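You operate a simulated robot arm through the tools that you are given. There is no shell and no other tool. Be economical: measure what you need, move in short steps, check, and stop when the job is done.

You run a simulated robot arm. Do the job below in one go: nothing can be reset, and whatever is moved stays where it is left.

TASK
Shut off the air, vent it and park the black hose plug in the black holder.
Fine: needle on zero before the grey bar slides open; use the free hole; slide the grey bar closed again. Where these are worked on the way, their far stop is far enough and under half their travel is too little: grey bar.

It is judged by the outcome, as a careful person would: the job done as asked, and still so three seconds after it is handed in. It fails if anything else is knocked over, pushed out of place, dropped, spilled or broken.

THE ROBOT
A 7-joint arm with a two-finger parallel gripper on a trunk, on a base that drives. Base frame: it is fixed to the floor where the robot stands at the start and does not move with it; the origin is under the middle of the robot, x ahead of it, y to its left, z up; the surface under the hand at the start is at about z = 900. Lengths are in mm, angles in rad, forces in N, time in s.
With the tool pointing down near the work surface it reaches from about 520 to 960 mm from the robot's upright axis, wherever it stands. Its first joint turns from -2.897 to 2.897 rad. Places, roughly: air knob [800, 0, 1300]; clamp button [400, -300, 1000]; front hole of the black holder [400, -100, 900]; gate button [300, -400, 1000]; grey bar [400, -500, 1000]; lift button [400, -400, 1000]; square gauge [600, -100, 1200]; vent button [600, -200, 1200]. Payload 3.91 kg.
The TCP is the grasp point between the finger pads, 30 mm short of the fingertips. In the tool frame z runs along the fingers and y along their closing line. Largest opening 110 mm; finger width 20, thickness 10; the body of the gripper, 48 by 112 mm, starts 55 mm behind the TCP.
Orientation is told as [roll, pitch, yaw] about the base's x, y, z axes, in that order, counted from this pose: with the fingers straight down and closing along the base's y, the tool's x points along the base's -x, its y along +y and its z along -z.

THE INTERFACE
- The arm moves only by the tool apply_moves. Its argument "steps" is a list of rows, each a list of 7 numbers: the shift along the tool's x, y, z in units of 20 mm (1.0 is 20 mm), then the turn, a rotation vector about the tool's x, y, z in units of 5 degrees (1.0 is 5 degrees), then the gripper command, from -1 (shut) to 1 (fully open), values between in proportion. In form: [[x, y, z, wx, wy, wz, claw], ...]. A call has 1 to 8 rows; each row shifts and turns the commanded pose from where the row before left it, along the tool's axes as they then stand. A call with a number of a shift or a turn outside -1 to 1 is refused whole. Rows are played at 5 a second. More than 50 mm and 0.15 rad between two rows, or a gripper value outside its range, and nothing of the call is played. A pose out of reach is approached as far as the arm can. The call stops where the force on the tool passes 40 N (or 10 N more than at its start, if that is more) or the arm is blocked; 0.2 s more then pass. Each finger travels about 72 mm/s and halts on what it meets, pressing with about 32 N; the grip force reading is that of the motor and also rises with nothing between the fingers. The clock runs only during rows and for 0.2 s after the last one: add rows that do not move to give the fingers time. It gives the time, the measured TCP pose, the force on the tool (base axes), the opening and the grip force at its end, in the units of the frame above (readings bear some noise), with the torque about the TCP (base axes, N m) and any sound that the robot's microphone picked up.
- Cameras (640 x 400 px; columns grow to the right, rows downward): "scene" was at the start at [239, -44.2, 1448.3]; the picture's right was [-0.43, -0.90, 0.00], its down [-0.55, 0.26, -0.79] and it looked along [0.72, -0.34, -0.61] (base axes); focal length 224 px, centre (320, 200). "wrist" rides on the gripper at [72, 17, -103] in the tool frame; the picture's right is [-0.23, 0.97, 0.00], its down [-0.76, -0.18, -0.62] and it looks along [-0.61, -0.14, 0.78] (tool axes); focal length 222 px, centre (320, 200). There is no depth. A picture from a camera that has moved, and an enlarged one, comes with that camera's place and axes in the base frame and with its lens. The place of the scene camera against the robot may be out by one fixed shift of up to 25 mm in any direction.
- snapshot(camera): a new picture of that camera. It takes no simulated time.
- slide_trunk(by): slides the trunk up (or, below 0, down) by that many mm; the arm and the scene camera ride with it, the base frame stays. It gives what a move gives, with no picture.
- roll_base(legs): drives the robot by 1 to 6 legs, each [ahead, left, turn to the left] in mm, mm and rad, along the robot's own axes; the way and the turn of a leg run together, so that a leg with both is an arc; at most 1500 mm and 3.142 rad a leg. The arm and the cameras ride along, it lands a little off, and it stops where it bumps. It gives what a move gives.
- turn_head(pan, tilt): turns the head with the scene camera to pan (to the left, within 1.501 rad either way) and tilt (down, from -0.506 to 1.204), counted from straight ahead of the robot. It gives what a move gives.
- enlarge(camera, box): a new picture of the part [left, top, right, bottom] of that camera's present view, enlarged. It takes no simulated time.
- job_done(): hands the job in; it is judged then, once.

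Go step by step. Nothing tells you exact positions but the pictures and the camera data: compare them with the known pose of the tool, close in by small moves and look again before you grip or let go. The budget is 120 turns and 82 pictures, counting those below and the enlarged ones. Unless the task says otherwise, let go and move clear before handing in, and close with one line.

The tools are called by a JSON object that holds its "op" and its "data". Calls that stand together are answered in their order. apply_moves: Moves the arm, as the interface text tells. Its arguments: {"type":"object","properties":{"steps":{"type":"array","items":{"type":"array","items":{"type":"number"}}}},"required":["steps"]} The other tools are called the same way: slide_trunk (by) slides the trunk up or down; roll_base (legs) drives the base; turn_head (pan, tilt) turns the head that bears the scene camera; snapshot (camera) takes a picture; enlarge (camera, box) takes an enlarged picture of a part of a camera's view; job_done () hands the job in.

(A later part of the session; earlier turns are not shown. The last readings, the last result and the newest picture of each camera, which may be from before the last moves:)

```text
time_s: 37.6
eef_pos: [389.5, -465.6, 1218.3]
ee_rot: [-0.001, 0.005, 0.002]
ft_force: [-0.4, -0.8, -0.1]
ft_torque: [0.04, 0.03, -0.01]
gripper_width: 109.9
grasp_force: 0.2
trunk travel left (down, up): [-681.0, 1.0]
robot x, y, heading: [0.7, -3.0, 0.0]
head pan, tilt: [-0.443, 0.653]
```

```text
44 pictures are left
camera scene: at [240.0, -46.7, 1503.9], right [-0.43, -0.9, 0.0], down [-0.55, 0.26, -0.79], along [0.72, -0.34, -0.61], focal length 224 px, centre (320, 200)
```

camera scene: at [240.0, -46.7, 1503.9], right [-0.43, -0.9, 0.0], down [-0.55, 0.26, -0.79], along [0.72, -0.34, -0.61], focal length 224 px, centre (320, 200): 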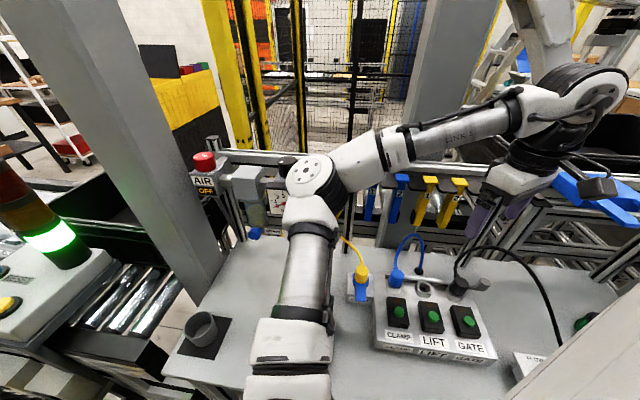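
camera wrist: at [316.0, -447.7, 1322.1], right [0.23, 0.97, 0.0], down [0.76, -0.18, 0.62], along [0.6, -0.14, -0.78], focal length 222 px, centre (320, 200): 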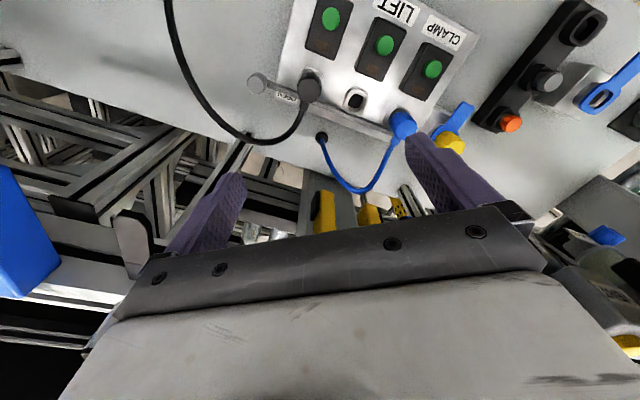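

{"op": "enlarge", "data": {"camera": "wrist", "box": [230, 20, 430, 145]}}

{"op": "enlarge", "data": {"camera": "scene", "box": [370, 230, 510, 370]}}

```text
3.20 times, centred on (330, 82) of wrist
camera zoom: at [316.0, -447.7, 1322.1], right [0.23, 0.97, 0.0], down [0.76, -0.18, 0.62], along [0.6, -0.14, -0.78], focal length 711 px, centre (288, 576)
```

zoom: 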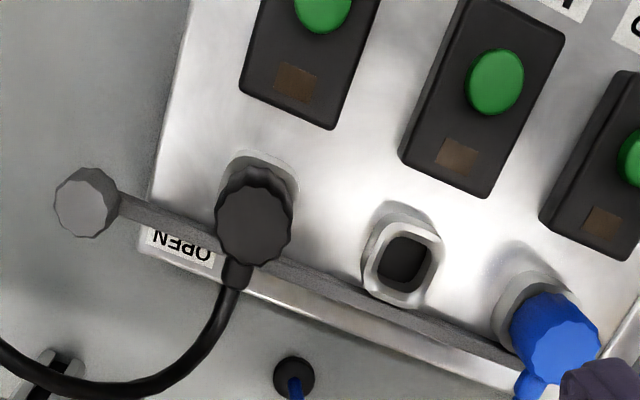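

```text
2.86 times, centred on (440, 300) of scene
camera zoom: at [240.0, -46.7, 1503.9], right [-0.43, -0.9, 0.0], down [-0.55, 0.26, -0.79], along [0.72, -0.34, -0.61], focal length 639 px, centre (-23, -86)
```

zoom: 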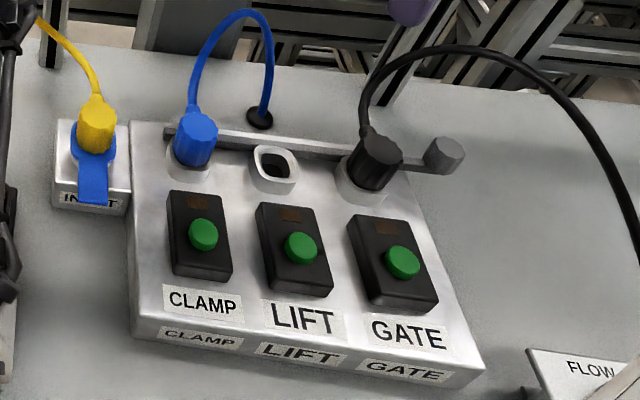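

Panel looks level; bar's OPEN is towards −y/knob end. Plug top ≈ (381, −478, 975), knob ≈ (360, −553, 965), row direction ≈ (−0.27, −0.96). I align yaw and go lower for better measurement.

{"op": "apply_moves", "data": {"steps": [[0.1, -0.7, 0.7, 0, 0, 1, 1], [0.1, -0.7, 0.7, 0, 0, 1, 1], [0.1, -0.7, 0.7, 0, 0, 1, 1], [0.1, -0.7, 0.7, 0, 0, 0.14, 0.4], [0, -0.5, 0.7, 0, 0, 0, 0.2]]}}

{"op": "snapshot", "data": {"camera": "wrist"}}

{"op": "enlarge", "data": {"camera": "scene", "box": [380, 190, 560, 330]}}

```text
time_s: 38.7
eef_pos: [374.4, -517.1, 1165.5]
ee_rot: [-0.011, -0.009, -0.272]
ft_force: [-3.6, 14.6, 13.3]
ft_torque: [-0.78, -0.85, -0.28]
gripper_width: 66.2
grasp_force: 0.0
trunk travel left (down, up): [-681.0, 1.0]
robot x, y, heading: [3.9, -1.4, 0.004]
head pan, tilt: [-0.443, 0.653]
stopped in row 5: the force on the tool passed its limit at 52 N (the readings are from after the stop); the commanded pose is now the measured one
```

```text
41 pictures are left
camera wrist: at [307.7, -478.3, 1268.5], right [0.48, 0.88, -0.01], down [0.68, -0.37, 0.63], along [0.55, -0.31, -0.77], focal length 222 px, centre (320, 200)
```

wrist: 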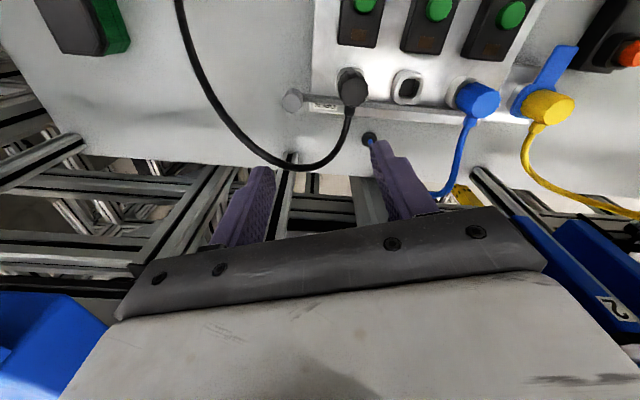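

```text
2.86 times, centred on (470, 260) of scene
camera zoom: at [238.7, -41.5, 1504.6], right [-0.43, -0.9, 0.0], down [-0.55, 0.26, -0.79], along [0.72, -0.34, -0.61], focal length 639 px, centre (-109, 29)
```

zoom: 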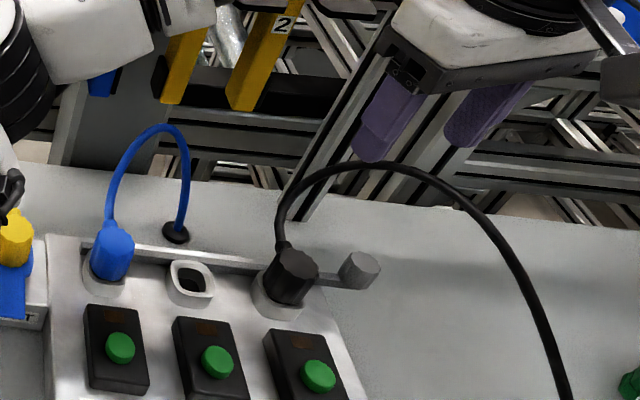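

The stop was the fingertips touching the top of the black hose, which arches over the bar knob (peak ≈ z 1110–1130). I back off upwards and check nothing moved.

{"op": "apply_moves", "data": {"steps": [[0, 0, -1, 0, 0, 0, 0.2], [0, 0, -1, 0, 0, 0, 0.2], [0, 0, -1, 0, 0, 0, 0.2], [1, 0.5, 0, 0, 0, 0, -1], [1, 0.5, 0, 0, 0, 0, -1]]}}

{"op": "enlarge", "data": {"camera": "scene", "box": [380, 190, 560, 330]}}

{"op": "snapshot", "data": {"camera": "wrist"}}

```text
time_s: 39.9
eef_pos: [340.5, -488.9, 1223.4]
ee_rot: [-0.01, -0.006, -0.271]
ft_force: [-0.4, -0.5, 0.5]
ft_torque: [0.03, 0.02, 0.01]
gripper_width: 0.0
grasp_force: 18.1
trunk travel left (down, up): [-681.0, 1.0]
robot x, y, heading: [-1.5, -3.5, 0.001]
head pan, tilt: [-0.443, 0.653]
```

```text
2.86 times, centred on (470, 260) of scene
camera zoom: at [239.1, -44.3, 1504.4], right [-0.43, -0.9, 0.0], down [-0.55, 0.26, -0.79], along [0.72, -0.34, -0.61], focal length 639 px, centre (-109, 29)
```

zoom: 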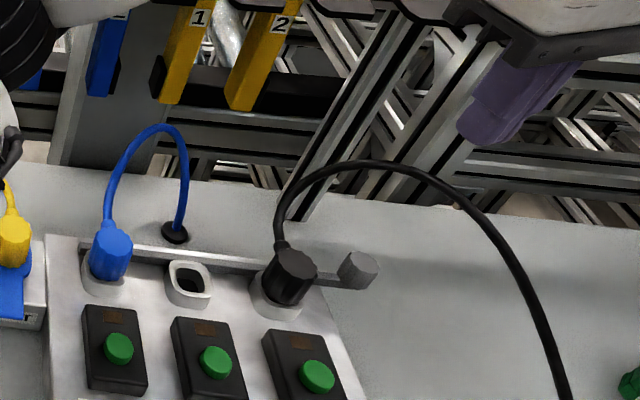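

```text
38 pictures are left
camera wrist: at [275.0, -450.3, 1325.9], right [0.48, 0.88, -0.01], down [0.68, -0.37, 0.63], along [0.55, -0.31, -0.78], focal length 222 px, centre (320, 200)
```

wrist: 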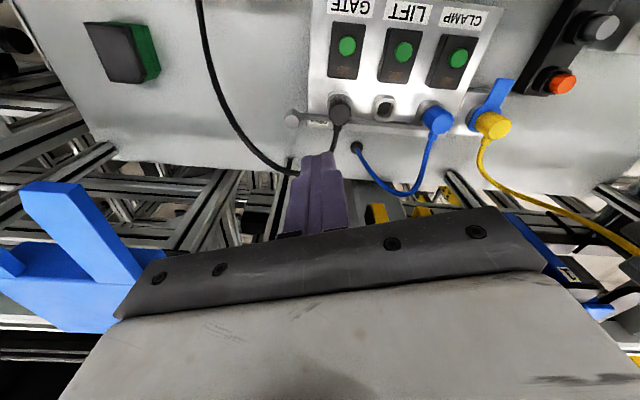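

Nothing moved. From several views the row direction is r=(0.555, 0.832), knob top ≈ (358, −549, 972), and the hose lies in a vertical plane right above the bar. I'll push the knob open with closed fingers, hand leaning towards the robot under the hose; first the yaw turn, high up.

{"op": "apply_moves", "data": {"steps": [[0.3, 0, -0.3, 0, 0, 1, -1], [0, 0, 0, 0, 0, 1, -1], [0, 0, 0, 0, 0, 1, -1], [0, 0, 0, 0, 0, 1, -1], [0, 0, 0, 0, 0, 1, -1], [0, 0, 0, 0, 0, 1, -1], [0, 0, 0, 0, 0, 1, -1], [0, 0, 0, 0, 0, 1, -1]]}}

{"op": "apply_moves", "data": {"steps": [[0, 0, 0, 0, 0, 1, -1], [0, 0, 0, 0, 0, 1, -1], [0, 0, 0, 0, 0, 1, -1], [0, 0, 0, 0, 0, 1, -1], [0, 0, 0, 0, 0, 1, -1], [0, 0, 0, 0, 0, 1, -1], [0, 0, 0, 0, 0, 1, -1], [0, 0, 0, 0, 0, 1, -1]]}}

{"op": "apply_moves", "data": {"steps": [[0, 0, 0, 0, 0, 1, -1], [0, 0, 0, 0, 0, 1, -1], [0, 0, 0, 0, 0, 1, -1], [0, 0, 0, 0, 0, 1, -1], [0, 0, 0, 0, 0, 1, -1], [0, 0, 0, 0, 0, 0.64, -1]]}}

```text
time_s: 41.7
eef_pos: [335.9, -488.3, 1227.6]
ee_rot: [-0.005, -0.012, -0.971]
ft_force: [-0.4, -0.1, -0.2]
ft_torque: [-0.04, -0.03, 0.01]
gripper_width: 0.0
grasp_force: 32.1
trunk travel left (down, up): [-681.0, 1.0]
robot x, y, heading: [1.9, -0.9, 0.001]
head pan, tilt: [-0.443, 0.653]
```

```text
time_s: 43.5
eef_pos: [336.5, -486.5, 1228.2]
ee_rot: [0.006, -0.01, -1.668]
ft_force: [-0.2, 0.0, 0.3]
ft_torque: [-0.02, 0.02, 0.04]
gripper_width: 0.0
grasp_force: 32.2
trunk travel left (down, up): [-681.0, 1.0]
robot x, y, heading: [1.2, -1.4, 0.0]
head pan, tilt: [-0.443, 0.653]
```

```text
time_s: 44.9
eef_pos: [336.7, -487.4, 1227.8]
ee_rot: [0.011, -0.006, -2.161]
ft_force: [-0.3, 0.5, 0.8]
ft_torque: [-0.01, 0.02, 0.0]
gripper_width: 0.2
grasp_force: 32.0
trunk travel left (down, up): [-681.0, 1.0]
robot x, y, heading: [2.1, -2.9, 0.0]
head pan, tilt: [-0.443, 0.653]
```

{"op": "apply_moves", "data": {"steps": [[0, 0, 0, -1, 0, 0, -1], [0, 0, 0, -1, 0, 0, -1], [0, 0, 0, -1, 0, 0, -1], [0, 0, 0, -1, 0, 0, -1], [0, 0, 0, -1, 0, 0, -1], [0, 0, 0, -1, 0, 0, -1], [0, 0, 0, -1, 0, 0, -1], [0, 0, 0, -1, 0, 0, -1]]}}

{"op": "snapshot", "data": {"camera": "wrist"}}

```text
time_s: 46.7
eef_pos: [336.5, -488.0, 1227.6]
ee_rot: [0.711, -0.008, -2.159]
ft_force: [-1.6, 0.9, -0.2]
ft_torque: [-0.02, 0.0, -0.01]
gripper_width: 0.1
grasp_force: 31.8
trunk travel left (down, up): [-681.0, 1.0]
robot x, y, heading: [-1.0, 0.9, -0.001]
head pan, tilt: [-0.443, 0.653]
```

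```text
37 pictures are left
camera wrist: at [330.2, -394.8, 1317.3], right [0.49, -0.59, 0.64], down [-0.87, -0.33, 0.36], along [-0.01, -0.73, -0.68], focal length 222 px, centre (320, 200)
```

wrist: 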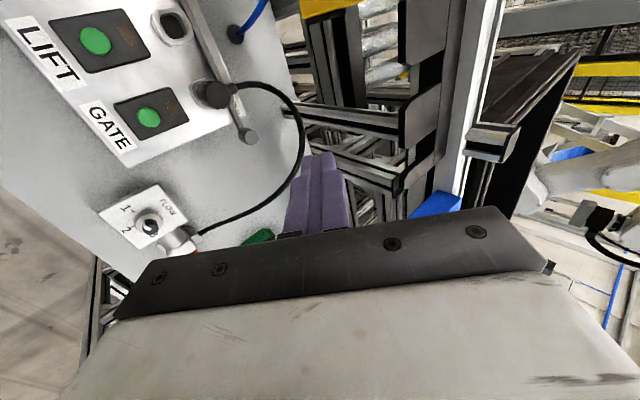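

{"op": "apply_moves", "data": {"steps": [[-0.02, -0.82, 0.64, 0, 0, 0, -1], [-0.02, -0.82, 0.64, 0, 0, 0, -1], [-0.02, -0.82, 0.64, 0, 0, 0, -1], [-0.02, -0.82, 0.64, 0, 0, 0, -1], [-0.02, -0.82, 0.64, 0, 0, 0, -1], [-0.02, -0.82, 0.64, 0, 0, 0, -1], [-0.02, -0.82, 0.64, 0, 0, 0, -1], [-0.02, -0.82, 0.64, 0, 0, 0, -1]]}}

{"op": "snapshot", "data": {"camera": "wrist"}}

{"op": "enlarge", "data": {"camera": "scene", "box": [380, 190, 560, 330]}}

```text
time_s: 48.5
eef_pos: [306.4, -473.3, 1064.1]
ee_rot: [0.708, -0.006, -2.159]
ft_force: [0.2, -0.5, 1.4]
ft_torque: [-0.02, 0.01, 0.03]
gripper_width: 0.1
grasp_force: 32.5
trunk travel left (down, up): [-681.0, 1.0]
robot x, y, heading: [-0.8, -1.5, 0.001]
head pan, tilt: [-0.443, 0.653]
```

```text
36 pictures are left
camera wrist: at [300.9, -381.3, 1153.3], right [0.49, -0.6, 0.63], down [-0.87, -0.33, 0.36], along [-0.01, -0.73, -0.68], focal length 222 px, centre (320, 200)
```

wrist: 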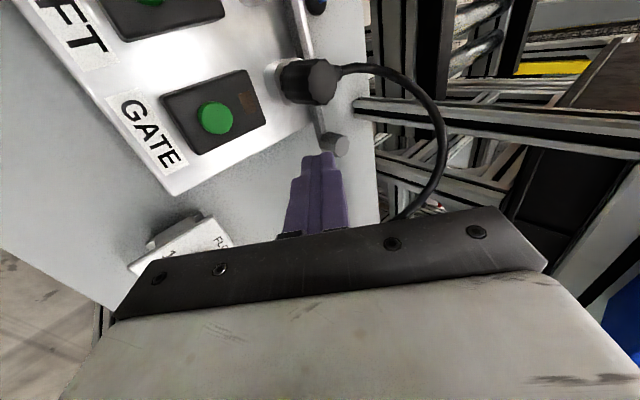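

```text
2.86 times, centred on (470, 260) of scene
camera zoom: at [239.5, -44.5, 1504.3], right [-0.43, -0.9, 0.0], down [-0.55, 0.26, -0.79], along [0.72, -0.34, -0.61], focal length 639 px, centre (-109, 29)
```

zoom: 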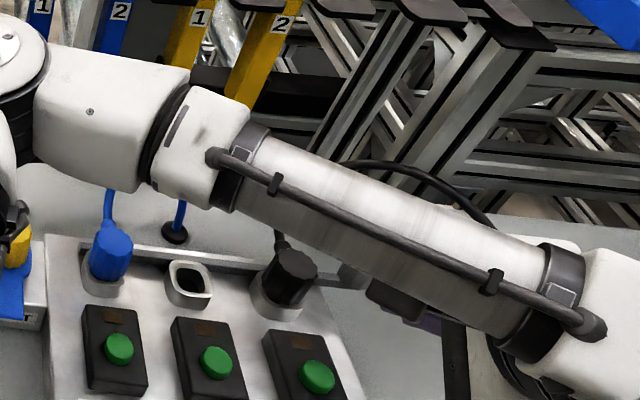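

Refined: knob top ≈ (358, −546, 979), plug top ≈ (375, −473, 1010). The closed fingers will enter the gap between plug and knob along the tool axis; 80 mm first, then look.

{"op": "apply_moves", "data": {"steps": [[0.03, 0, 1, 0, 0, 0, -1], [0.03, 0, 1, 0, 0, 0, -1], [0, 0, 1, 0, 0, 0, -1], [0, 0, 0.5, 0, 0, 0, -1]]}}

{"op": "snapshot", "data": {"camera": "wrist"}}

```text
time_s: 49.5
eef_pos: [343.5, -498.2, 1012.2]
ee_rot: [0.708, -0.007, -2.159]
ft_force: [0.4, 0.1, -0.2]
ft_torque: [-0.03, -0.01, -0.01]
gripper_width: 0.1
grasp_force: 32.2
trunk travel left (down, up): [-681.0, 1.0]
robot x, y, heading: [2.2, -3.3, 0.001]
head pan, tilt: [-0.443, 0.653]
```

```text
34 pictures are left
camera wrist: at [338.0, -404.9, 1101.4], right [0.49, -0.6, 0.64], down [-0.87, -0.33, 0.36], along [0.0, -0.73, -0.68], focal length 222 px, centre (320, 200)
```

wrist: 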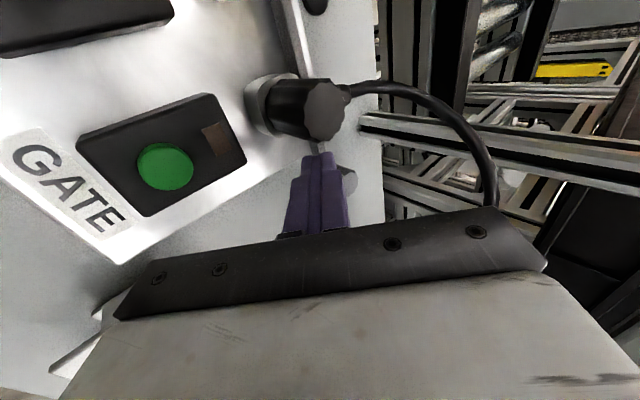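

{"op": "enlarge", "data": {"camera": "wrist", "box": [240, 60, 400, 240]}}

```text
2.22 times, centred on (320, 150) of wrist
camera zoom: at [338.0, -404.9, 1101.4], right [0.49, -0.6, 0.64], down [-0.87, -0.33, 0.36], along [0.0, -0.73, -0.68], focal length 494 px, centre (320, 311)
```

zoom: 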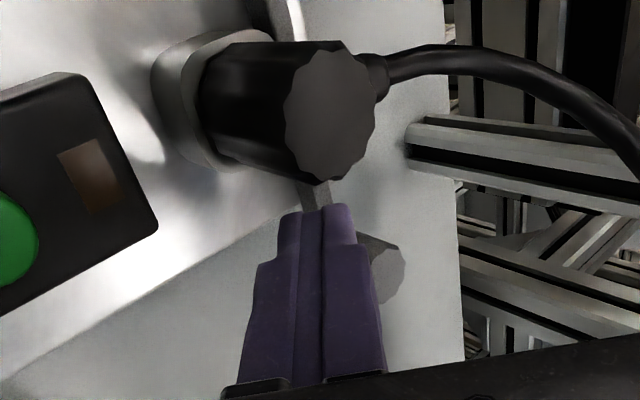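

{"op": "apply_moves", "data": {"steps": [[0.05, 0, 0.5, 0, 0, 0, -1], [0.05, 0, 0.5, 0, 0, 0, -1], [0, 0, 0.5, 0, 0, 0, -1]]}}

{"op": "enlarge", "data": {"camera": "wrist", "box": [240, 60, 400, 240]}}

```text
time_s: 50.3
eef_pos: [361.7, -507.6, 989.2]
ee_rot: [0.709, -0.007, -2.158]
ft_force: [0.0, 0.1, -0.4]
ft_torque: [-0.05, -0.01, -0.02]
gripper_width: 0.0
grasp_force: 32.3
trunk travel left (down, up): [-681.0, 1.0]
robot x, y, heading: [0.5, 3.3, 0.001]
head pan, tilt: [-0.443, 0.653]
```

```text
2.22 times, centred on (320, 150) of wrist
camera zoom: at [355.7, -415.3, 1078.5], right [0.49, -0.6, 0.63], down [-0.87, -0.33, 0.36], along [-0.01, -0.73, -0.68], focal length 494 px, centre (320, 311)
```

zoom: 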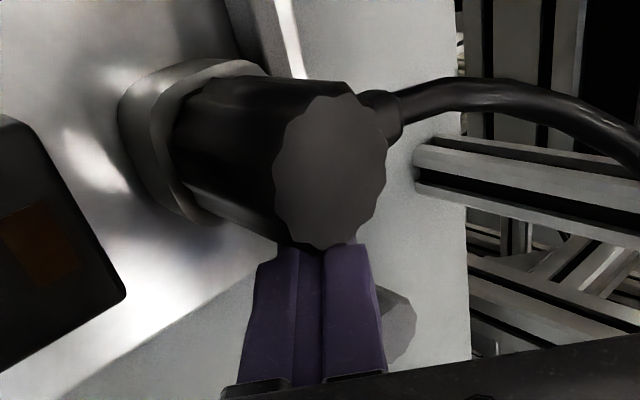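

Fingers are in the gap without contact. Pushing along −tool x (towards OPEN).

{"op": "apply_moves", "data": {"steps": [[-0.5, 0, 0, 0, 0, 0, -1], [-0.5, 0, 0, 0, 0, 0, -1], [-0.5, 0, 0, 0, 0, 0, -1]]}}

{"op": "snapshot", "data": {"camera": "wrist"}}

```text
time_s: 51.1
eef_pos: [343.1, -533.2, 990.0]
ee_rot: [0.709, -0.005, -2.16]
ft_force: [0.3, -1.5, 0.8]
ft_torque: [-0.04, 0.0, -0.02]
gripper_width: 0.1
grasp_force: 31.5
trunk travel left (down, up): [-681.0, 1.0]
robot x, y, heading: [-1.7, 0.2, -0.001]
head pan, tilt: [-0.443, 0.653]
```

```text
31 pictures are left
camera wrist: at [338.5, -440.3, 1079.0], right [0.49, -0.6, 0.64], down [-0.87, -0.33, 0.36], along [-0.01, -0.73, -0.68], focal length 222 px, centre (320, 200)
```

wrist: 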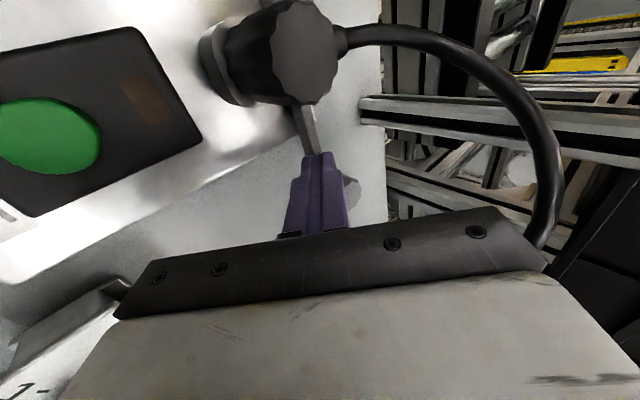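

{"op": "apply_moves", "data": {"steps": [[-0.5, 0, 0, 0, 0, 0, -1], [-0.5, 0, 0, 0, 0, 0, -1], [-0.5, 0, 0, 0, 0, 0, -1]]}}

{"op": "enlarge", "data": {"camera": "wrist", "box": [240, 0, 440, 240]}}

{"op": "snapshot", "data": {"camera": "scene"}}

```text
time_s: 51.6
eef_pos: [343.6, -536.2, 988.9]
ee_rot: [0.705, 0.008, -2.145]
ft_force: [3.7, 18.9, 3.8]
ft_torque: [0.3, -0.18, 0.31]
gripper_width: 0.0
grasp_force: 32.0
trunk travel left (down, up): [-681.0, 1.0]
robot x, y, heading: [-1.5, 0.2, 0.004]
head pan, tilt: [-0.443, 0.653]
stopped in row 2: the force on the tool passed its limit at 47 N (the readings are from after the stop); the commanded pose is now the measured one
```

```text
1.67 times, centred on (340, 120) of wrist
camera zoom: at [335.6, -444.8, 1079.9], right [0.5, -0.6, 0.63], down [-0.87, -0.35, 0.35], along [0.01, -0.72, -0.69], focal length 370 px, centre (287, 333)
```

zoom: 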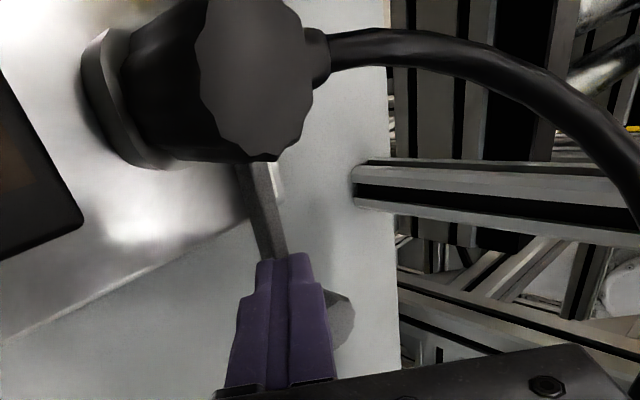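

```text
29 pictures are left
camera scene: at [239.0, -42.0, 1504.6], right [-0.43, -0.91, 0.0], down [-0.55, 0.26, -0.79], along [0.72, -0.34, -0.61], focal length 224 px, centre (320, 200)
```

scene: 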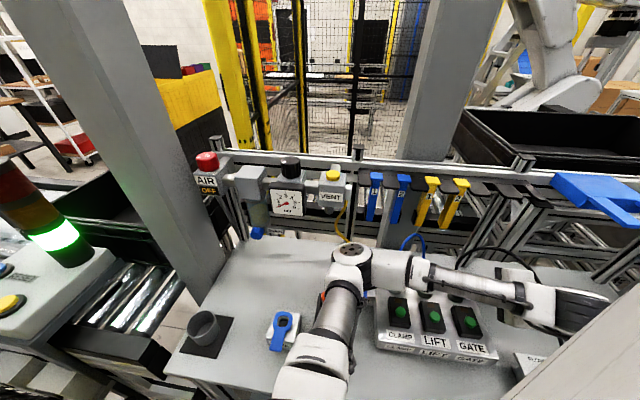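

The bar slid ~27 mm almost without force, then a hard stop at the fingertips. I nudge again to confirm it is the far stop.

{"op": "apply_moves", "data": {"steps": [[0.2, 0, 0, 0, 0, 0, -1], [-0.3, 0, 0, 0, 0, 0, -1], [-0.15, 0, 0, 0, 0, 0, -1], [-0.15, 0, 0, 0, 0, 0, -1]]}}

```text
time_s: 52.4
eef_pos: [343.0, -537.1, 988.5]
ee_rot: [0.703, 0.018, -2.133]
ft_force: [3.8, 17.5, 2.4]
ft_torque: [0.25, -0.36, 0.29]
gripper_width: 0.0
grasp_force: 31.8
trunk travel left (down, up): [-681.0, 1.0]
robot x, y, heading: [3.1, -0.2, 0.012]
head pan, tilt: [-0.443, 0.653]
stopped in row 3: the force on the tool passed its limit at 44 N (the readings are from after the stop); the commanded pose is now the measured one
```

Same firm stop, so the bar is fully open. Backing out the way I came.

{"op": "apply_moves", "data": {"steps": [[0.7, 0, 0, 0, 0, 0, -1], [0, 0, -1, 0, 0, 0, -1], [0, 0, -1, 0, 0, 0, -1], [0, 0, -1, 0, 0, 0, -1], [0, 0, -1, 0, 0, 0, -1], [0, 0, -1, 0, 0, 0, -1], [0, 0, -0.5, 0, 0, 0, -1]]}}

{"op": "enlarge", "data": {"camera": "wrist", "box": [160, 0, 480, 200]}}

```text
time_s: 54.0
eef_pos: [288.0, -487.9, 1071.3]
ee_rot: [0.703, 0.014, -2.137]
ft_force: [0.3, -0.6, 0.0]
ft_torque: [0.03, -0.03, 0.01]
gripper_width: 0.1
grasp_force: 31.8
trunk travel left (down, up): [-681.0, 1.0]
robot x, y, heading: [1.2, 0.9, 0.007]
head pan, tilt: [-0.443, 0.653]
```

```text
2.00 times, centred on (320, 100) of wrist
camera zoom: at [280.2, -398.1, 1163.2], right [0.5, -0.6, 0.63], down [-0.87, -0.36, 0.35], along [0.01, -0.72, -0.7], focal length 444 px, centre (320, 400)
```

zoom: 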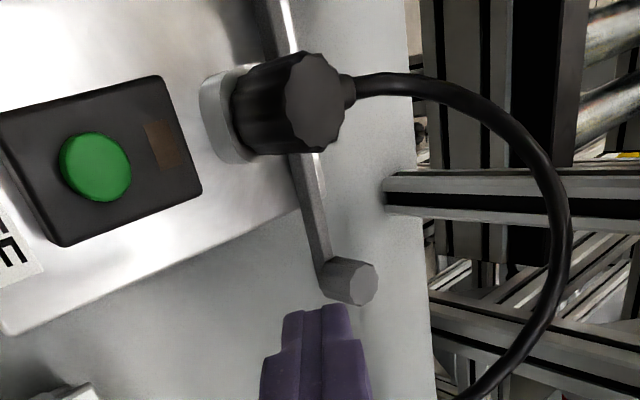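

Bar is clearly out at OPEN. Now rise, untilt, and yaw so the fingers close along the row for the plug.

{"op": "apply_moves", "data": {"steps": [[0.3, 0.8, -0.9, 0, 0, 0, -1], [0.3, 0.8, -0.9, 0, 0, 0, -1], [0.3, 0.8, -0.9, 0, 0, 0, -1], [0.3, 0.8, -0.9, 0, 0, 0, -1], [0, 0, 0, 1, 0, 0, -1], [0, 0, 0, 1, 0, 0, -1], [0, 0, 0, 1, 0, 0, -1], [0, 0, 0, 1, 0, 0, -1]]}}

{"op": "apply_moves", "data": {"steps": [[0, 0, 0, 1, 0, 0, -1], [0, 0, 0, 1, 0, 0, -1], [0, 0, 0, 1, 0, 0, -1], [0, 0, 0, 1, 0, 0, -1], [0, 0, 0, 0, 0, -1, 0], [0, 0, 0, 0, 0, -1, 0.4], [0, 0, 0, 0, 0, -1, 0.4], [0, 0, 0, 0, 0, -1, 0.4]]}}

{"op": "apply_moves", "data": {"steps": [[0, 0, 0, 0, 0, -1, 0.4], [0, 0, 0, 0, 0, -1, 0.4], [0, 0, 0, 0, 0, -1, 0.4], [0, 0, 0, 0, 0, -1, 0.4], [0, 0, 0, 0, 0, -1, 0.4], [0, 0, 0, 0, 0, -1, 0.4], [0, 0, 0, 0, 0, -1, 0.4], [0, 0, 0, 0, 0, -1, 0.4]]}}

{"op": "apply_moves", "data": {"steps": [[0, 0, 0, 0, 0, -1, 0.4], [0, 0, 0, 0, 0, -1, 0.4], [0, 0, 0, 0, 0, -1, 0.4], [0, 0, 0, 0, 0, -1, 0.4], [0, 0, 0, 0, 0, -1, 0.4], [0, 0, 0, 0, 0, -0.7, 0.4]]}}

```text
time_s: 55.8
eef_pos: [301.9, -473.1, 1167.9]
ee_rot: [0.352, 0.014, -2.139]
ft_force: [0.3, -0.1, -0.5]
ft_torque: [0.0, 0.01, -0.01]
gripper_width: 0.0
grasp_force: 31.9
trunk travel left (down, up): [-681.0, 1.0]
robot x, y, heading: [1.3, -1.4, 0.003]
head pan, tilt: [-0.443, 0.653]
```

```text
time_s: 57.6
eef_pos: [301.9, -472.1, 1168.3]
ee_rot: [0.008, 0.012, -1.786]
ft_force: [-0.2, 0.3, 0.3]
ft_torque: [0.0, 0.0, 0.02]
gripper_width: 77.1
grasp_force: 0.1
trunk travel left (down, up): [-681.0, 1.0]
robot x, y, heading: [-4.7, -0.4, 0.004]
head pan, tilt: [-0.443, 0.653]
```

```text
time_s: 59.4
eef_pos: [303.2, -470.7, 1167.4]
ee_rot: [0.014, 0.004, -1.088]
ft_force: [0.5, -0.9, -0.3]
ft_torque: [-0.01, 0.01, 0.02]
gripper_width: 77.2
grasp_force: 0.1
trunk travel left (down, up): [-681.0, 1.0]
robot x, y, heading: [2.5, 0.6, 0.005]
head pan, tilt: [-0.443, 0.653]
```

```text
time_s: 60.8
eef_pos: [303.8, -471.5, 1167.7]
ee_rot: [0.014, -0.005, -0.591]
ft_force: [0.9, -0.3, 0.1]
ft_torque: [-0.02, 0.01, -0.02]
gripper_width: 77.2
grasp_force: 0.0
trunk travel left (down, up): [-681.0, 1.0]
robot x, y, heading: [1.0, -0.4, 0.004]
head pan, tilt: [-0.443, 0.653]
```

{"op": "apply_moves", "data": {"steps": [[0, 0, 0, 0, -1, 0, 0.4], [0, 0, 0, 0, -1, 0, 0.4], [0, 0.6, 0, 0, -1, 0, 0.4], [0, 0.7, 0, 0, -1, 0, 0.4], [0, 0.6, 1, 0, 0, 0, 0.4], [0, 0, 1, 0, 0, 0, 0.4], [0, 0, 1, 0, 0, 0, 0.4]]}}

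{"op": "snapshot", "data": {"camera": "wrist"}}

{"op": "snapshot", "data": {"camera": "scene"}}

```text
time_s: 62.4
eef_pos: [341.4, -448.3, 1113.7]
ee_rot: [0.017, -0.359, -0.595]
ft_force: [0.5, -0.1, -0.6]
ft_torque: [-0.03, -0.04, -0.05]
gripper_width: 76.9
grasp_force: 0.0
trunk travel left (down, up): [-681.0, 1.0]
robot x, y, heading: [1.7, 2.8, 0.005]
head pan, tilt: [-0.443, 0.653]
```

```text
27 pictures are left
camera wrist: at [263.0, -375.6, 1186.6], right [0.72, 0.69, 0.09], down [0.3, -0.43, 0.85], along [0.62, -0.58, -0.52], focal length 222 px, centre (320, 200)
```

wrist: 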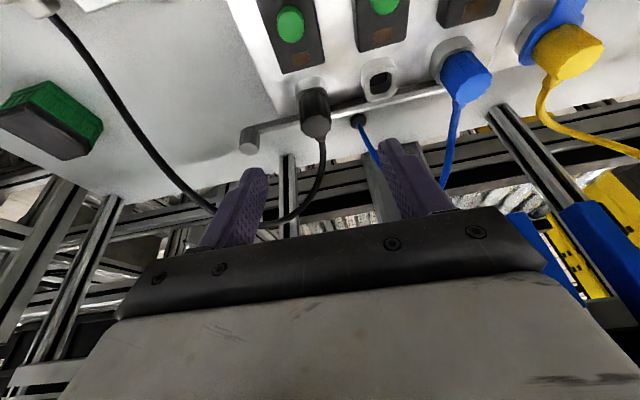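

```text
26 pictures are left
camera scene: at [235.4, -39.7, 1505.5], right [-0.42, -0.91, 0.0], down [-0.55, 0.26, -0.8], along [0.72, -0.34, -0.6], focal length 224 px, centre (320, 200)
```

scene: 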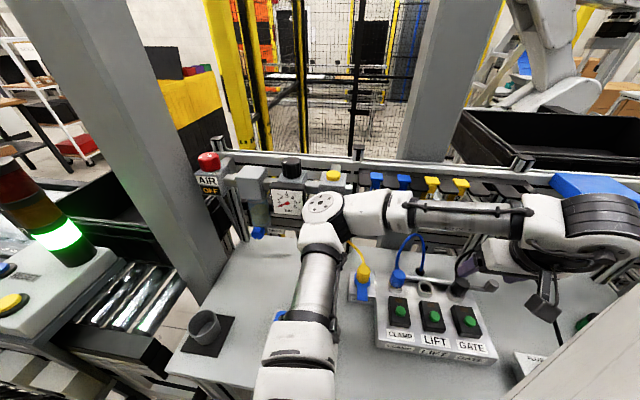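

Plug top confirmed at (375, −473, 1010), the hand lines up. Advancing 85 mm then a look.

{"op": "apply_moves", "data": {"steps": [[0.02, -0.02, 1, 0, 0, 0, 0.4], [0.02, -0.02, 1, 0, 0, 0, 0.4], [0.02, -0.02, 1, 0, 0, 0, 0.4], [0.02, -0.02, 1, 0, 0, 0, 0.4], [0.02, -0.02, 0.25, 0, 0, 0, 0.4]]}}

{"op": "snapshot", "data": {"camera": "wrist"}}

```text
time_s: 63.6
eef_pos: [365.0, -466.9, 1029.1]
ee_rot: [0.014, -0.35, -0.595]
ft_force: [-0.5, 0.0, -0.1]
ft_torque: [-0.02, -0.03, -0.01]
gripper_width: 77.0
grasp_force: 0.0
trunk travel left (down, up): [-681.0, 1.0]
robot x, y, heading: [-0.8, -0.1, 0.008]
head pan, tilt: [-0.443, 0.653]
```

```text
25 pictures are left
camera wrist: at [288.2, -395.0, 1102.8], right [0.72, 0.69, 0.09], down [0.31, -0.44, 0.84], along [0.62, -0.58, -0.53], focal length 222 px, centre (320, 200)
```

wrist: 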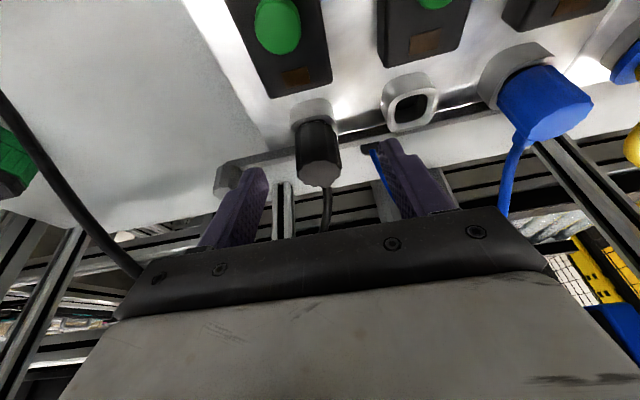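

{"op": "apply_moves", "data": {"steps": [[0.06, 0, 0.9, 0, 0, 0, 0.4], [0.06, 0, 0.9, 0, 0, 0, 0.4], [0, 0, 0, 0, 0, 0, -1], [0, 0, 0, 0, 0, 0, -1], [0, 0, 0, 0, 0, 0, -1], [0, 0, 0, 0, 0, 0, -1]]}}

{"op": "snapshot", "data": {"camera": "wrist"}}

```text
time_s: 65.0
eef_pos: [371.8, -472.2, 998.1]
ee_rot: [0.014, -0.355, -0.6]
ft_force: [-2.3, -6.0, -0.7]
ft_torque: [-0.3, 0.13, -0.08]
gripper_width: 30.4
grasp_force: 31.7
trunk travel left (down, up): [-681.0, 1.0]
robot x, y, heading: [-0.6, 0.2, 0.005]
head pan, tilt: [-0.443, 0.653]
```

```text
24 pictures are left
camera wrist: at [294.2, -399.2, 1070.3], right [0.72, 0.69, 0.09], down [0.31, -0.44, 0.85], along [0.62, -0.58, -0.53], focal length 222 px, centre (320, 200)
```

wrist: 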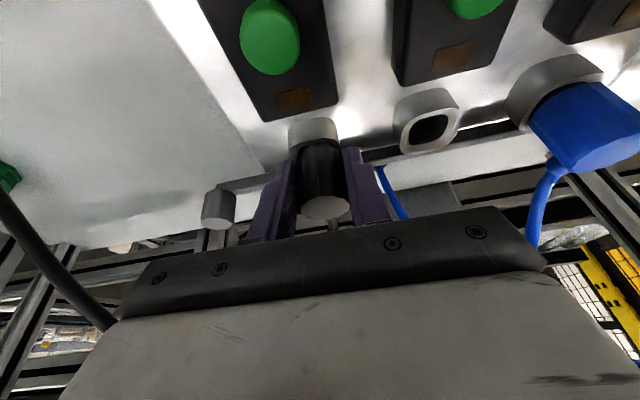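

Plug gripped (30 mm). Pulling straight up.

{"op": "apply_moves", "data": {"steps": [[-0.17, 0, -0.47, 0, 0, 0, -1], [-0.17, 0, -0.47, 0, 0, 0, -1], [-0.17, 0, -0.47, 0, 0, 0, -1], [-0.17, 0, -0.47, 0, 0, 0, -1], [-0.34, 0, -0.94, 0, 0, 0, -1]]}}

{"op": "snapshot", "data": {"camera": "wrist"}}

```text
time_s: 66.2
eef_pos: [371.0, -472.7, 1058.8]
ee_rot: [0.016, -0.352, -0.599]
ft_force: [-0.2, -0.2, -0.5]
ft_torque: [0.02, 0.01, 0.02]
gripper_width: 30.3
grasp_force: 32.5
trunk travel left (down, up): [-681.0, 1.0]
robot x, y, heading: [1.2, 0.5, 0.003]
head pan, tilt: [-0.443, 0.653]
```

```text
23 pictures are left
camera wrist: at [293.7, -400.0, 1130.9], right [0.72, 0.69, 0.09], down [0.31, -0.44, 0.85], along [0.62, -0.58, -0.53], focal length 222 px, centre (320, 200)
```

wrist: 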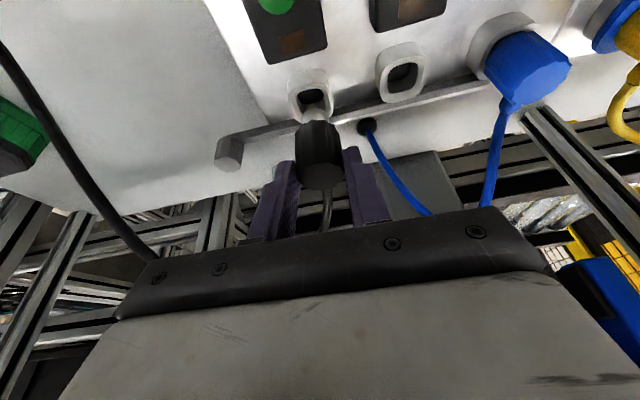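

Plug is out. The holder (axis parallel to p) is too near the robot for reach, so I raise the plug and drive the base back 230 mm.

{"op": "apply_moves", "data": {"steps": [[-0.34, 0, -0.94, 0, 0, 0, -1], [-0.34, 0, -0.94, 0, 0, 0, -1], [-0.34, 0, -0.94, 0, 0, 0, -1], [-0.34, 0, -0.94, 0, 0, 0, -1]]}}

{"op": "roll_base", "data": {"legs": [[-230, 0, 0]]}}

{"op": "snapshot", "data": {"camera": "scene"}}

```text
time_s: 67.3
eef_pos: [357.2, -467.3, 1090.6]
ee_rot: [-0.004, -0.201, -0.596]
ft_force: [0.9, 0.0, -0.8]
ft_torque: [0.03, -0.02, 0.0]
gripper_width: 30.3
grasp_force: 32.0
trunk travel left (down, up): [-681.0, 1.0]
robot x, y, heading: [-0.2, 0.1, 0.009]
head pan, tilt: [-0.443, 0.653]
stopped in row 4: the arm was blocked; the commanded pose is now the measured one
```

```text
time_s: 69.0
eef_pos: [134.4, -469.1, 1085.5]
ee_rot: [-0.003, -0.201, -0.589]
ft_force: [-0.1, 1.2, -0.4]
ft_torque: [0.01, -0.02, 0.0]
gripper_width: 30.7
grasp_force: 32.3
trunk travel left (down, up): [-681.0, 1.0]
robot x, y, heading: [-230.3, -1.6, 0.005]
head pan, tilt: [-0.443, 0.653]
```

```text
22 pictures are left
camera scene: at [9.3, -42.2, 1504.5], right [-0.42, -0.91, 0.0], down [-0.55, 0.26, -0.79], along [0.72, -0.33, -0.61], focal length 224 px, centre (320, 200)
```

scene: 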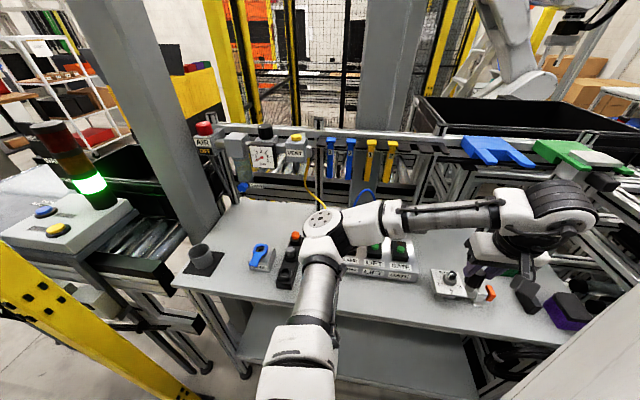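

The arm stopped short (limit) and untilted ~9°; I restore the tilt while carrying the plug along r towards the holder.

{"op": "apply_moves", "data": {"steps": [[0, 0.95, -0.3, 0, -0.6, 0, -1], [0, 0.95, -0.3, 0, -0.6, 0, -1], [0, 0.95, -0.3, 0, -0.5, 0, -1], [0, 0.95, 0, 0, 0, 0, -1], [0, 0.95, 0, 0, 0, 0, -1], [0, 0.95, 0, 0, 0, 0, -1], [0, 0.95, 0, 0, 0, 0, -1], [0, 0.95, 0, 0, 0, 0, -1]]}}

{"op": "apply_moves", "data": {"steps": [[0, 0.95, 0, 0, 0, 0, -1], [0, 0.95, 0, 0, 0, 0, -1], [0, 0.95, 0, 0, 0, 0, -1], [0, 0.95, 0, 0, 0, 0, -1], [0, 0.95, 0, 0, 0, 0, -1], [0, 0.95, 0, 0, 0, 0, -1]]}}

{"op": "snapshot", "data": {"camera": "scene"}}

{"op": "snapshot", "data": {"camera": "wrist"}}

```text
time_s: 70.8
eef_pos: [215.6, -339.3, 1103.2]
ee_rot: [-0.003, -0.349, -0.587]
ft_force: [0.1, 0.3, -0.1]
ft_torque: [0.02, 0.01, -0.01]
gripper_width: 30.1
grasp_force: 32.3
trunk travel left (down, up): [-681.0, 1.0]
robot x, y, heading: [-228.6, -7.0, 0.013]
head pan, tilt: [-0.443, 0.653]
```

```text
time_s: 72.2
eef_pos: [280.4, -243.7, 1101.3]
ee_rot: [-0.004, -0.35, -0.591]
ft_force: [1.0, 0.4, -0.3]
ft_torque: [0.01, 0.0, -0.04]
gripper_width: 30.1
grasp_force: 32.1
trunk travel left (down, up): [-681.0, 1.0]
robot x, y, heading: [-225.6, -0.5, 0.009]
head pan, tilt: [-0.443, 0.653]
```

```text
21 pictures are left
camera scene: at [10.3, -41.9, 1504.3], right [-0.42, -0.91, 0.0], down [-0.55, 0.26, -0.79], along [0.72, -0.33, -0.61], focal length 224 px, centre (320, 200)
```

scene: 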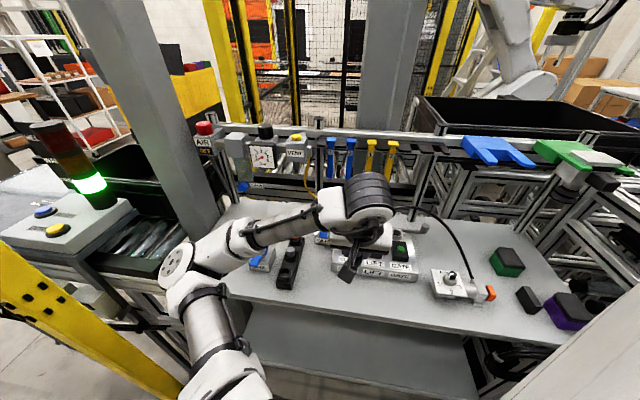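

```text
20 pictures are left
camera wrist: at [203.3, -171.7, 1174.7], right [0.72, 0.69, 0.07], down [0.32, -0.42, 0.85], along [0.62, -0.59, -0.53], focal length 222 px, centre (320, 200)
```

wrist: 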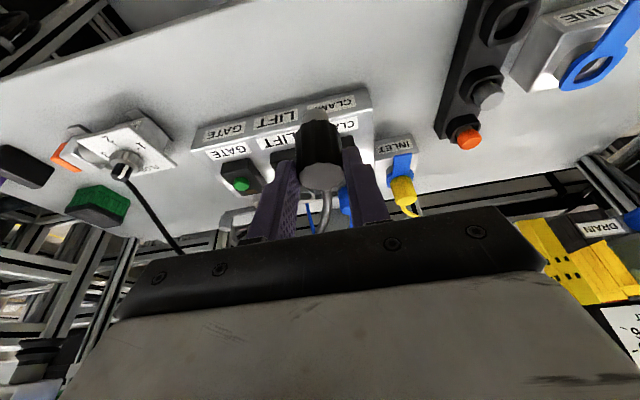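

Hose follows and plug sits straight. Front hole ≈ (401, −103). Continuing along r until next to it.

{"op": "apply_moves", "data": {"steps": [[0, 1, 0, 0, 0, 0, -1], [0, 1, 0, 0, 0, 0, -1], [0, 1, 0, 0, 0, 0, -1], [0, 1, 0, 0, 0, 0, -1], [0, 1, 0, 0, 0, 0, -1], [0, 1, 0, 0, 0, 0, -1], [0, 1, 0, 0, 0, 0, -1], [0, 1, 0, 0, 0, 0, -1]]}}

{"op": "apply_moves", "data": {"steps": [[0, 0.8, 0, 0, 0, 0, -1], [0, 0.3, 0, 0, 0, 0, -1]]}}

{"op": "snapshot", "data": {"camera": "wrist"}}

```text
time_s: 74.0
eef_pos: [368.5, -112.1, 1103.2]
ee_rot: [-0.003, -0.35, -0.59]
ft_force: [-0.6, -0.1, 0.1]
ft_torque: [0.0, 0.01, -0.01]
gripper_width: 30.5
grasp_force: 31.9
trunk travel left (down, up): [-681.0, 1.0]
robot x, y, heading: [-229.3, 0.9, 0.008]
head pan, tilt: [-0.443, 0.653]
```

```text
time_s: 74.6
eef_pos: [380.5, -94.2, 1102.5]
ee_rot: [-0.003, -0.349, -0.59]
ft_force: [0.0, -0.7, -0.7]
ft_torque: [0.03, 0.03, 0.01]
gripper_width: 30.2
grasp_force: 32.0
trunk travel left (down, up): [-681.0, 1.0]
robot x, y, heading: [-229.8, 1.8, 0.006]
head pan, tilt: [-0.443, 0.653]
```

```text
19 pictures are left
camera wrist: at [304.4, -20.8, 1175.4], right [0.72, 0.69, 0.07], down [0.32, -0.43, 0.85], along [0.62, -0.59, -0.53], focal length 222 px, centre (320, 200)
```

wrist: 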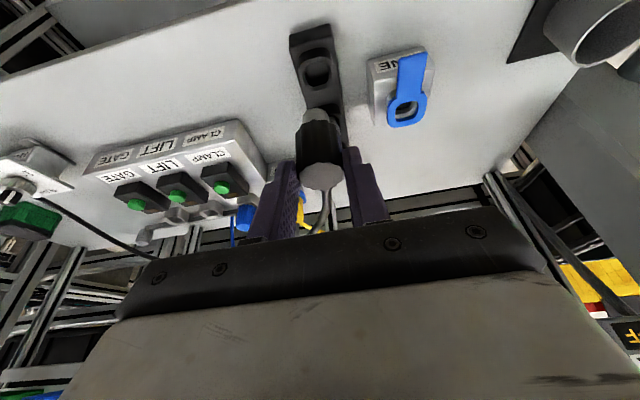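

{"op": "enlarge", "data": {"camera": "wrist", "box": [260, 10, 400, 210]}}

```text
2.00 times, centred on (330, 110) of wrist
camera zoom: at [304.4, -20.8, 1175.4], right [0.72, 0.69, 0.07], down [0.32, -0.43, 0.85], along [0.62, -0.59, -0.53], focal length 444 px, centre (300, 380)
```

zoom: 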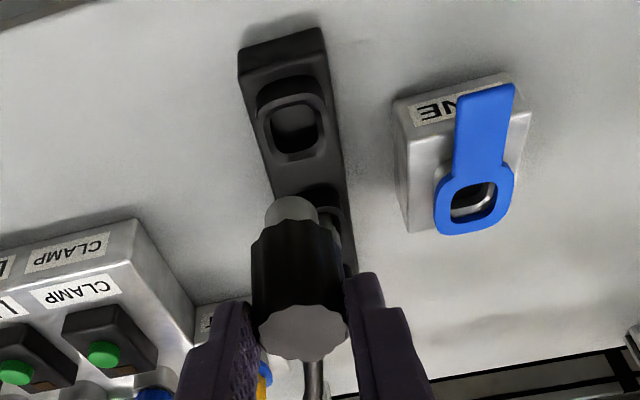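

Front hole ≈ (403, −103, 936), same orientation as the plug. Moving above it with the nose ~30 mm over the rim.

{"op": "apply_moves", "data": {"steps": [[0.02, 0.06, 0.88, 0, 0, 0, -1], [0.02, 0.06, 0.88, 0, 0, 0, -1], [0.02, 0.06, 0.88, 0, 0, 0, -1], [0.02, 0.06, 0.88, 0, 0, 0, -1]]}}

{"op": "enlarge", "data": {"camera": "wrist", "box": [240, 40, 400, 210]}}

{"op": "enlarge", "data": {"camera": "scene", "box": [200, 200, 380, 330]}}

```text
time_s: 75.6
eef_pos: [402.2, -103.0, 1035.7]
ee_rot: [-0.004, -0.349, -0.589]
ft_force: [0.3, -0.4, -2.1]
ft_torque: [-0.02, 0.02, 0.01]
gripper_width: 30.4
grasp_force: 32.0
trunk travel left (down, up): [-681.0, 1.0]
robot x, y, heading: [-228.0, 5.2, 0.012]
head pan, tilt: [-0.443, 0.653]
```

```text
2.35 times, centred on (320, 125) of wrist
camera zoom: at [325.6, -29.0, 1108.1], right [0.72, 0.69, 0.07], down [0.32, -0.43, 0.85], along [0.62, -0.59, -0.53], focal length 523 px, centre (320, 376)
```

zoom: 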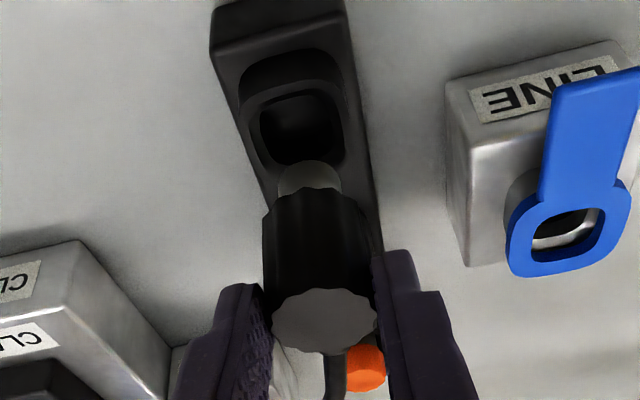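

```text
3.08 times, centred on (290, 265) of scene
camera zoom: at [10.4, -42.3, 1504.3], right [-0.42, -0.91, 0.0], down [-0.55, 0.26, -0.79], along [0.72, -0.33, -0.61], focal length 688 px, centre (412, 0)
```

zoom: 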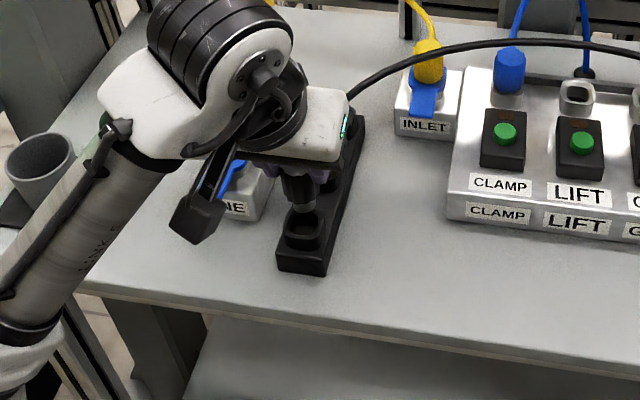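

{"op": "apply_moves", "data": {"steps": [[0.16, -0.04, 0.53, 0, 0, 0, -1], [0.16, -0.03, 0.53, 0, 0, 0, -1]]}}

{"op": "enlarge", "data": {"camera": "wrist", "box": [240, 40, 400, 210]}}

{"op": "enlarge", "data": {"camera": "scene", "box": [260, 240, 320, 300]}}

```text
time_s: 76.2
eef_pos: [401.7, -103.9, 1013.0]
ee_rot: [-0.002, -0.353, -0.589]
ft_force: [-2.2, 4.3, 23.5]
ft_torque: [-0.25, 0.11, -0.09]
gripper_width: 30.6
grasp_force: 31.7
trunk travel left (down, up): [-681.0, 1.0]
robot x, y, heading: [-230.2, 3.2, 0.013]
head pan, tilt: [-0.443, 0.653]
```

```text
2.35 times, centred on (320, 125) of wrist
camera zoom: at [324.9, -30.8, 1087.1], right [0.72, 0.69, 0.08], down [0.32, -0.42, 0.85], along [0.62, -0.58, -0.52], focal length 523 px, centre (320, 376)
```

zoom: 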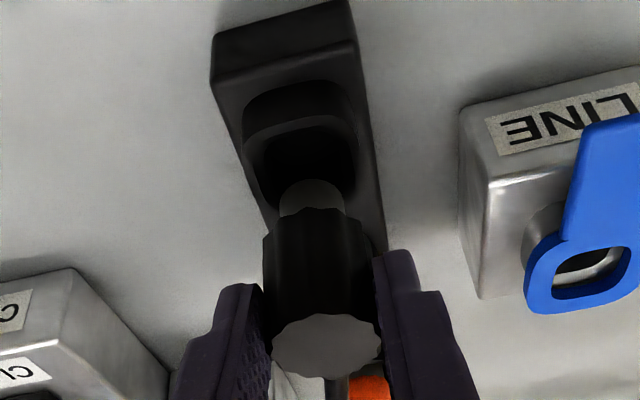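

```text
6.67 times, centred on (290, 270) of scene
camera zoom: at [8.8, -41.4, 1505.1], right [-0.42, -0.91, 0.0], down [-0.55, 0.26, -0.79], along [0.72, -0.33, -0.61], focal length 1491 px, centre (520, -267)
```

zoom: 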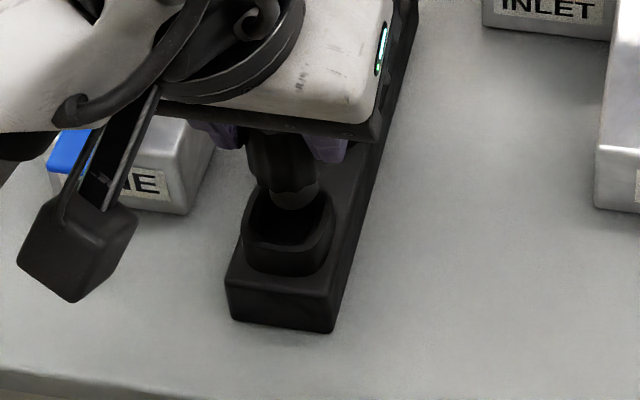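

The nose touched the rear rim; the hole is ~11 mm nearer to the robot (≈ (395, −98), rim ≈ 955). Lifting a bit, shifting, and looking.

{"op": "apply_moves", "data": {"steps": [[-0.26, 0, -0.7, 0, 0, 0, -1], [0.5, -0.1, -0.18, 0, 0, 0, -1]]}}

{"op": "enlarge", "data": {"camera": "wrist", "box": [240, 40, 400, 210]}}

{"op": "enlarge", "data": {"camera": "scene", "box": [260, 240, 320, 300]}}

```text
time_s: 76.8
eef_pos: [392.8, -102.0, 1026.0]
ee_rot: [-0.006, -0.347, -0.591]
ft_force: [-0.2, -0.7, -0.8]
ft_torque: [-0.01, 0.01, 0.02]
gripper_width: 30.0
grasp_force: 31.8
trunk travel left (down, up): [-681.0, 1.0]
robot x, y, heading: [-227.8, -4.4, 0.008]
head pan, tilt: [-0.443, 0.653]
```

```text
2.35 times, centred on (320, 125) of wrist
camera zoom: at [316.1, -28.2, 1099.9], right [0.72, 0.69, 0.07], down [0.32, -0.43, 0.85], along [0.61, -0.59, -0.53], focal length 523 px, centre (320, 376)
```

zoom: 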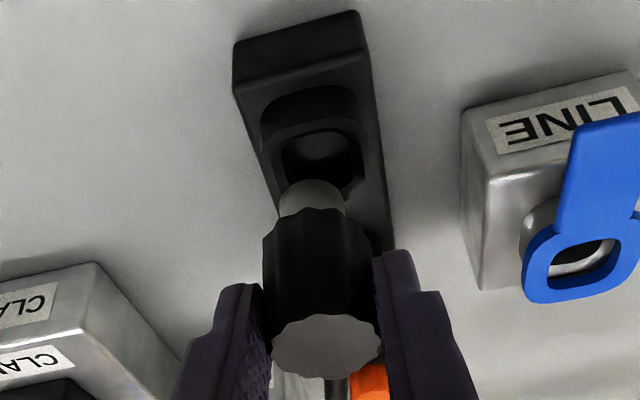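

```text
6.67 times, centred on (290, 270) of scene
camera zoom: at [10.2, -42.2, 1504.2], right [-0.42, -0.91, 0.0], down [-0.55, 0.26, -0.79], along [0.72, -0.33, -0.61], focal length 1491 px, centre (520, -267)
```

zoom: 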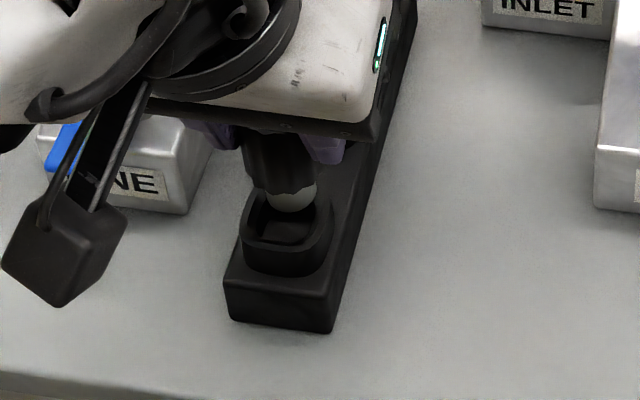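

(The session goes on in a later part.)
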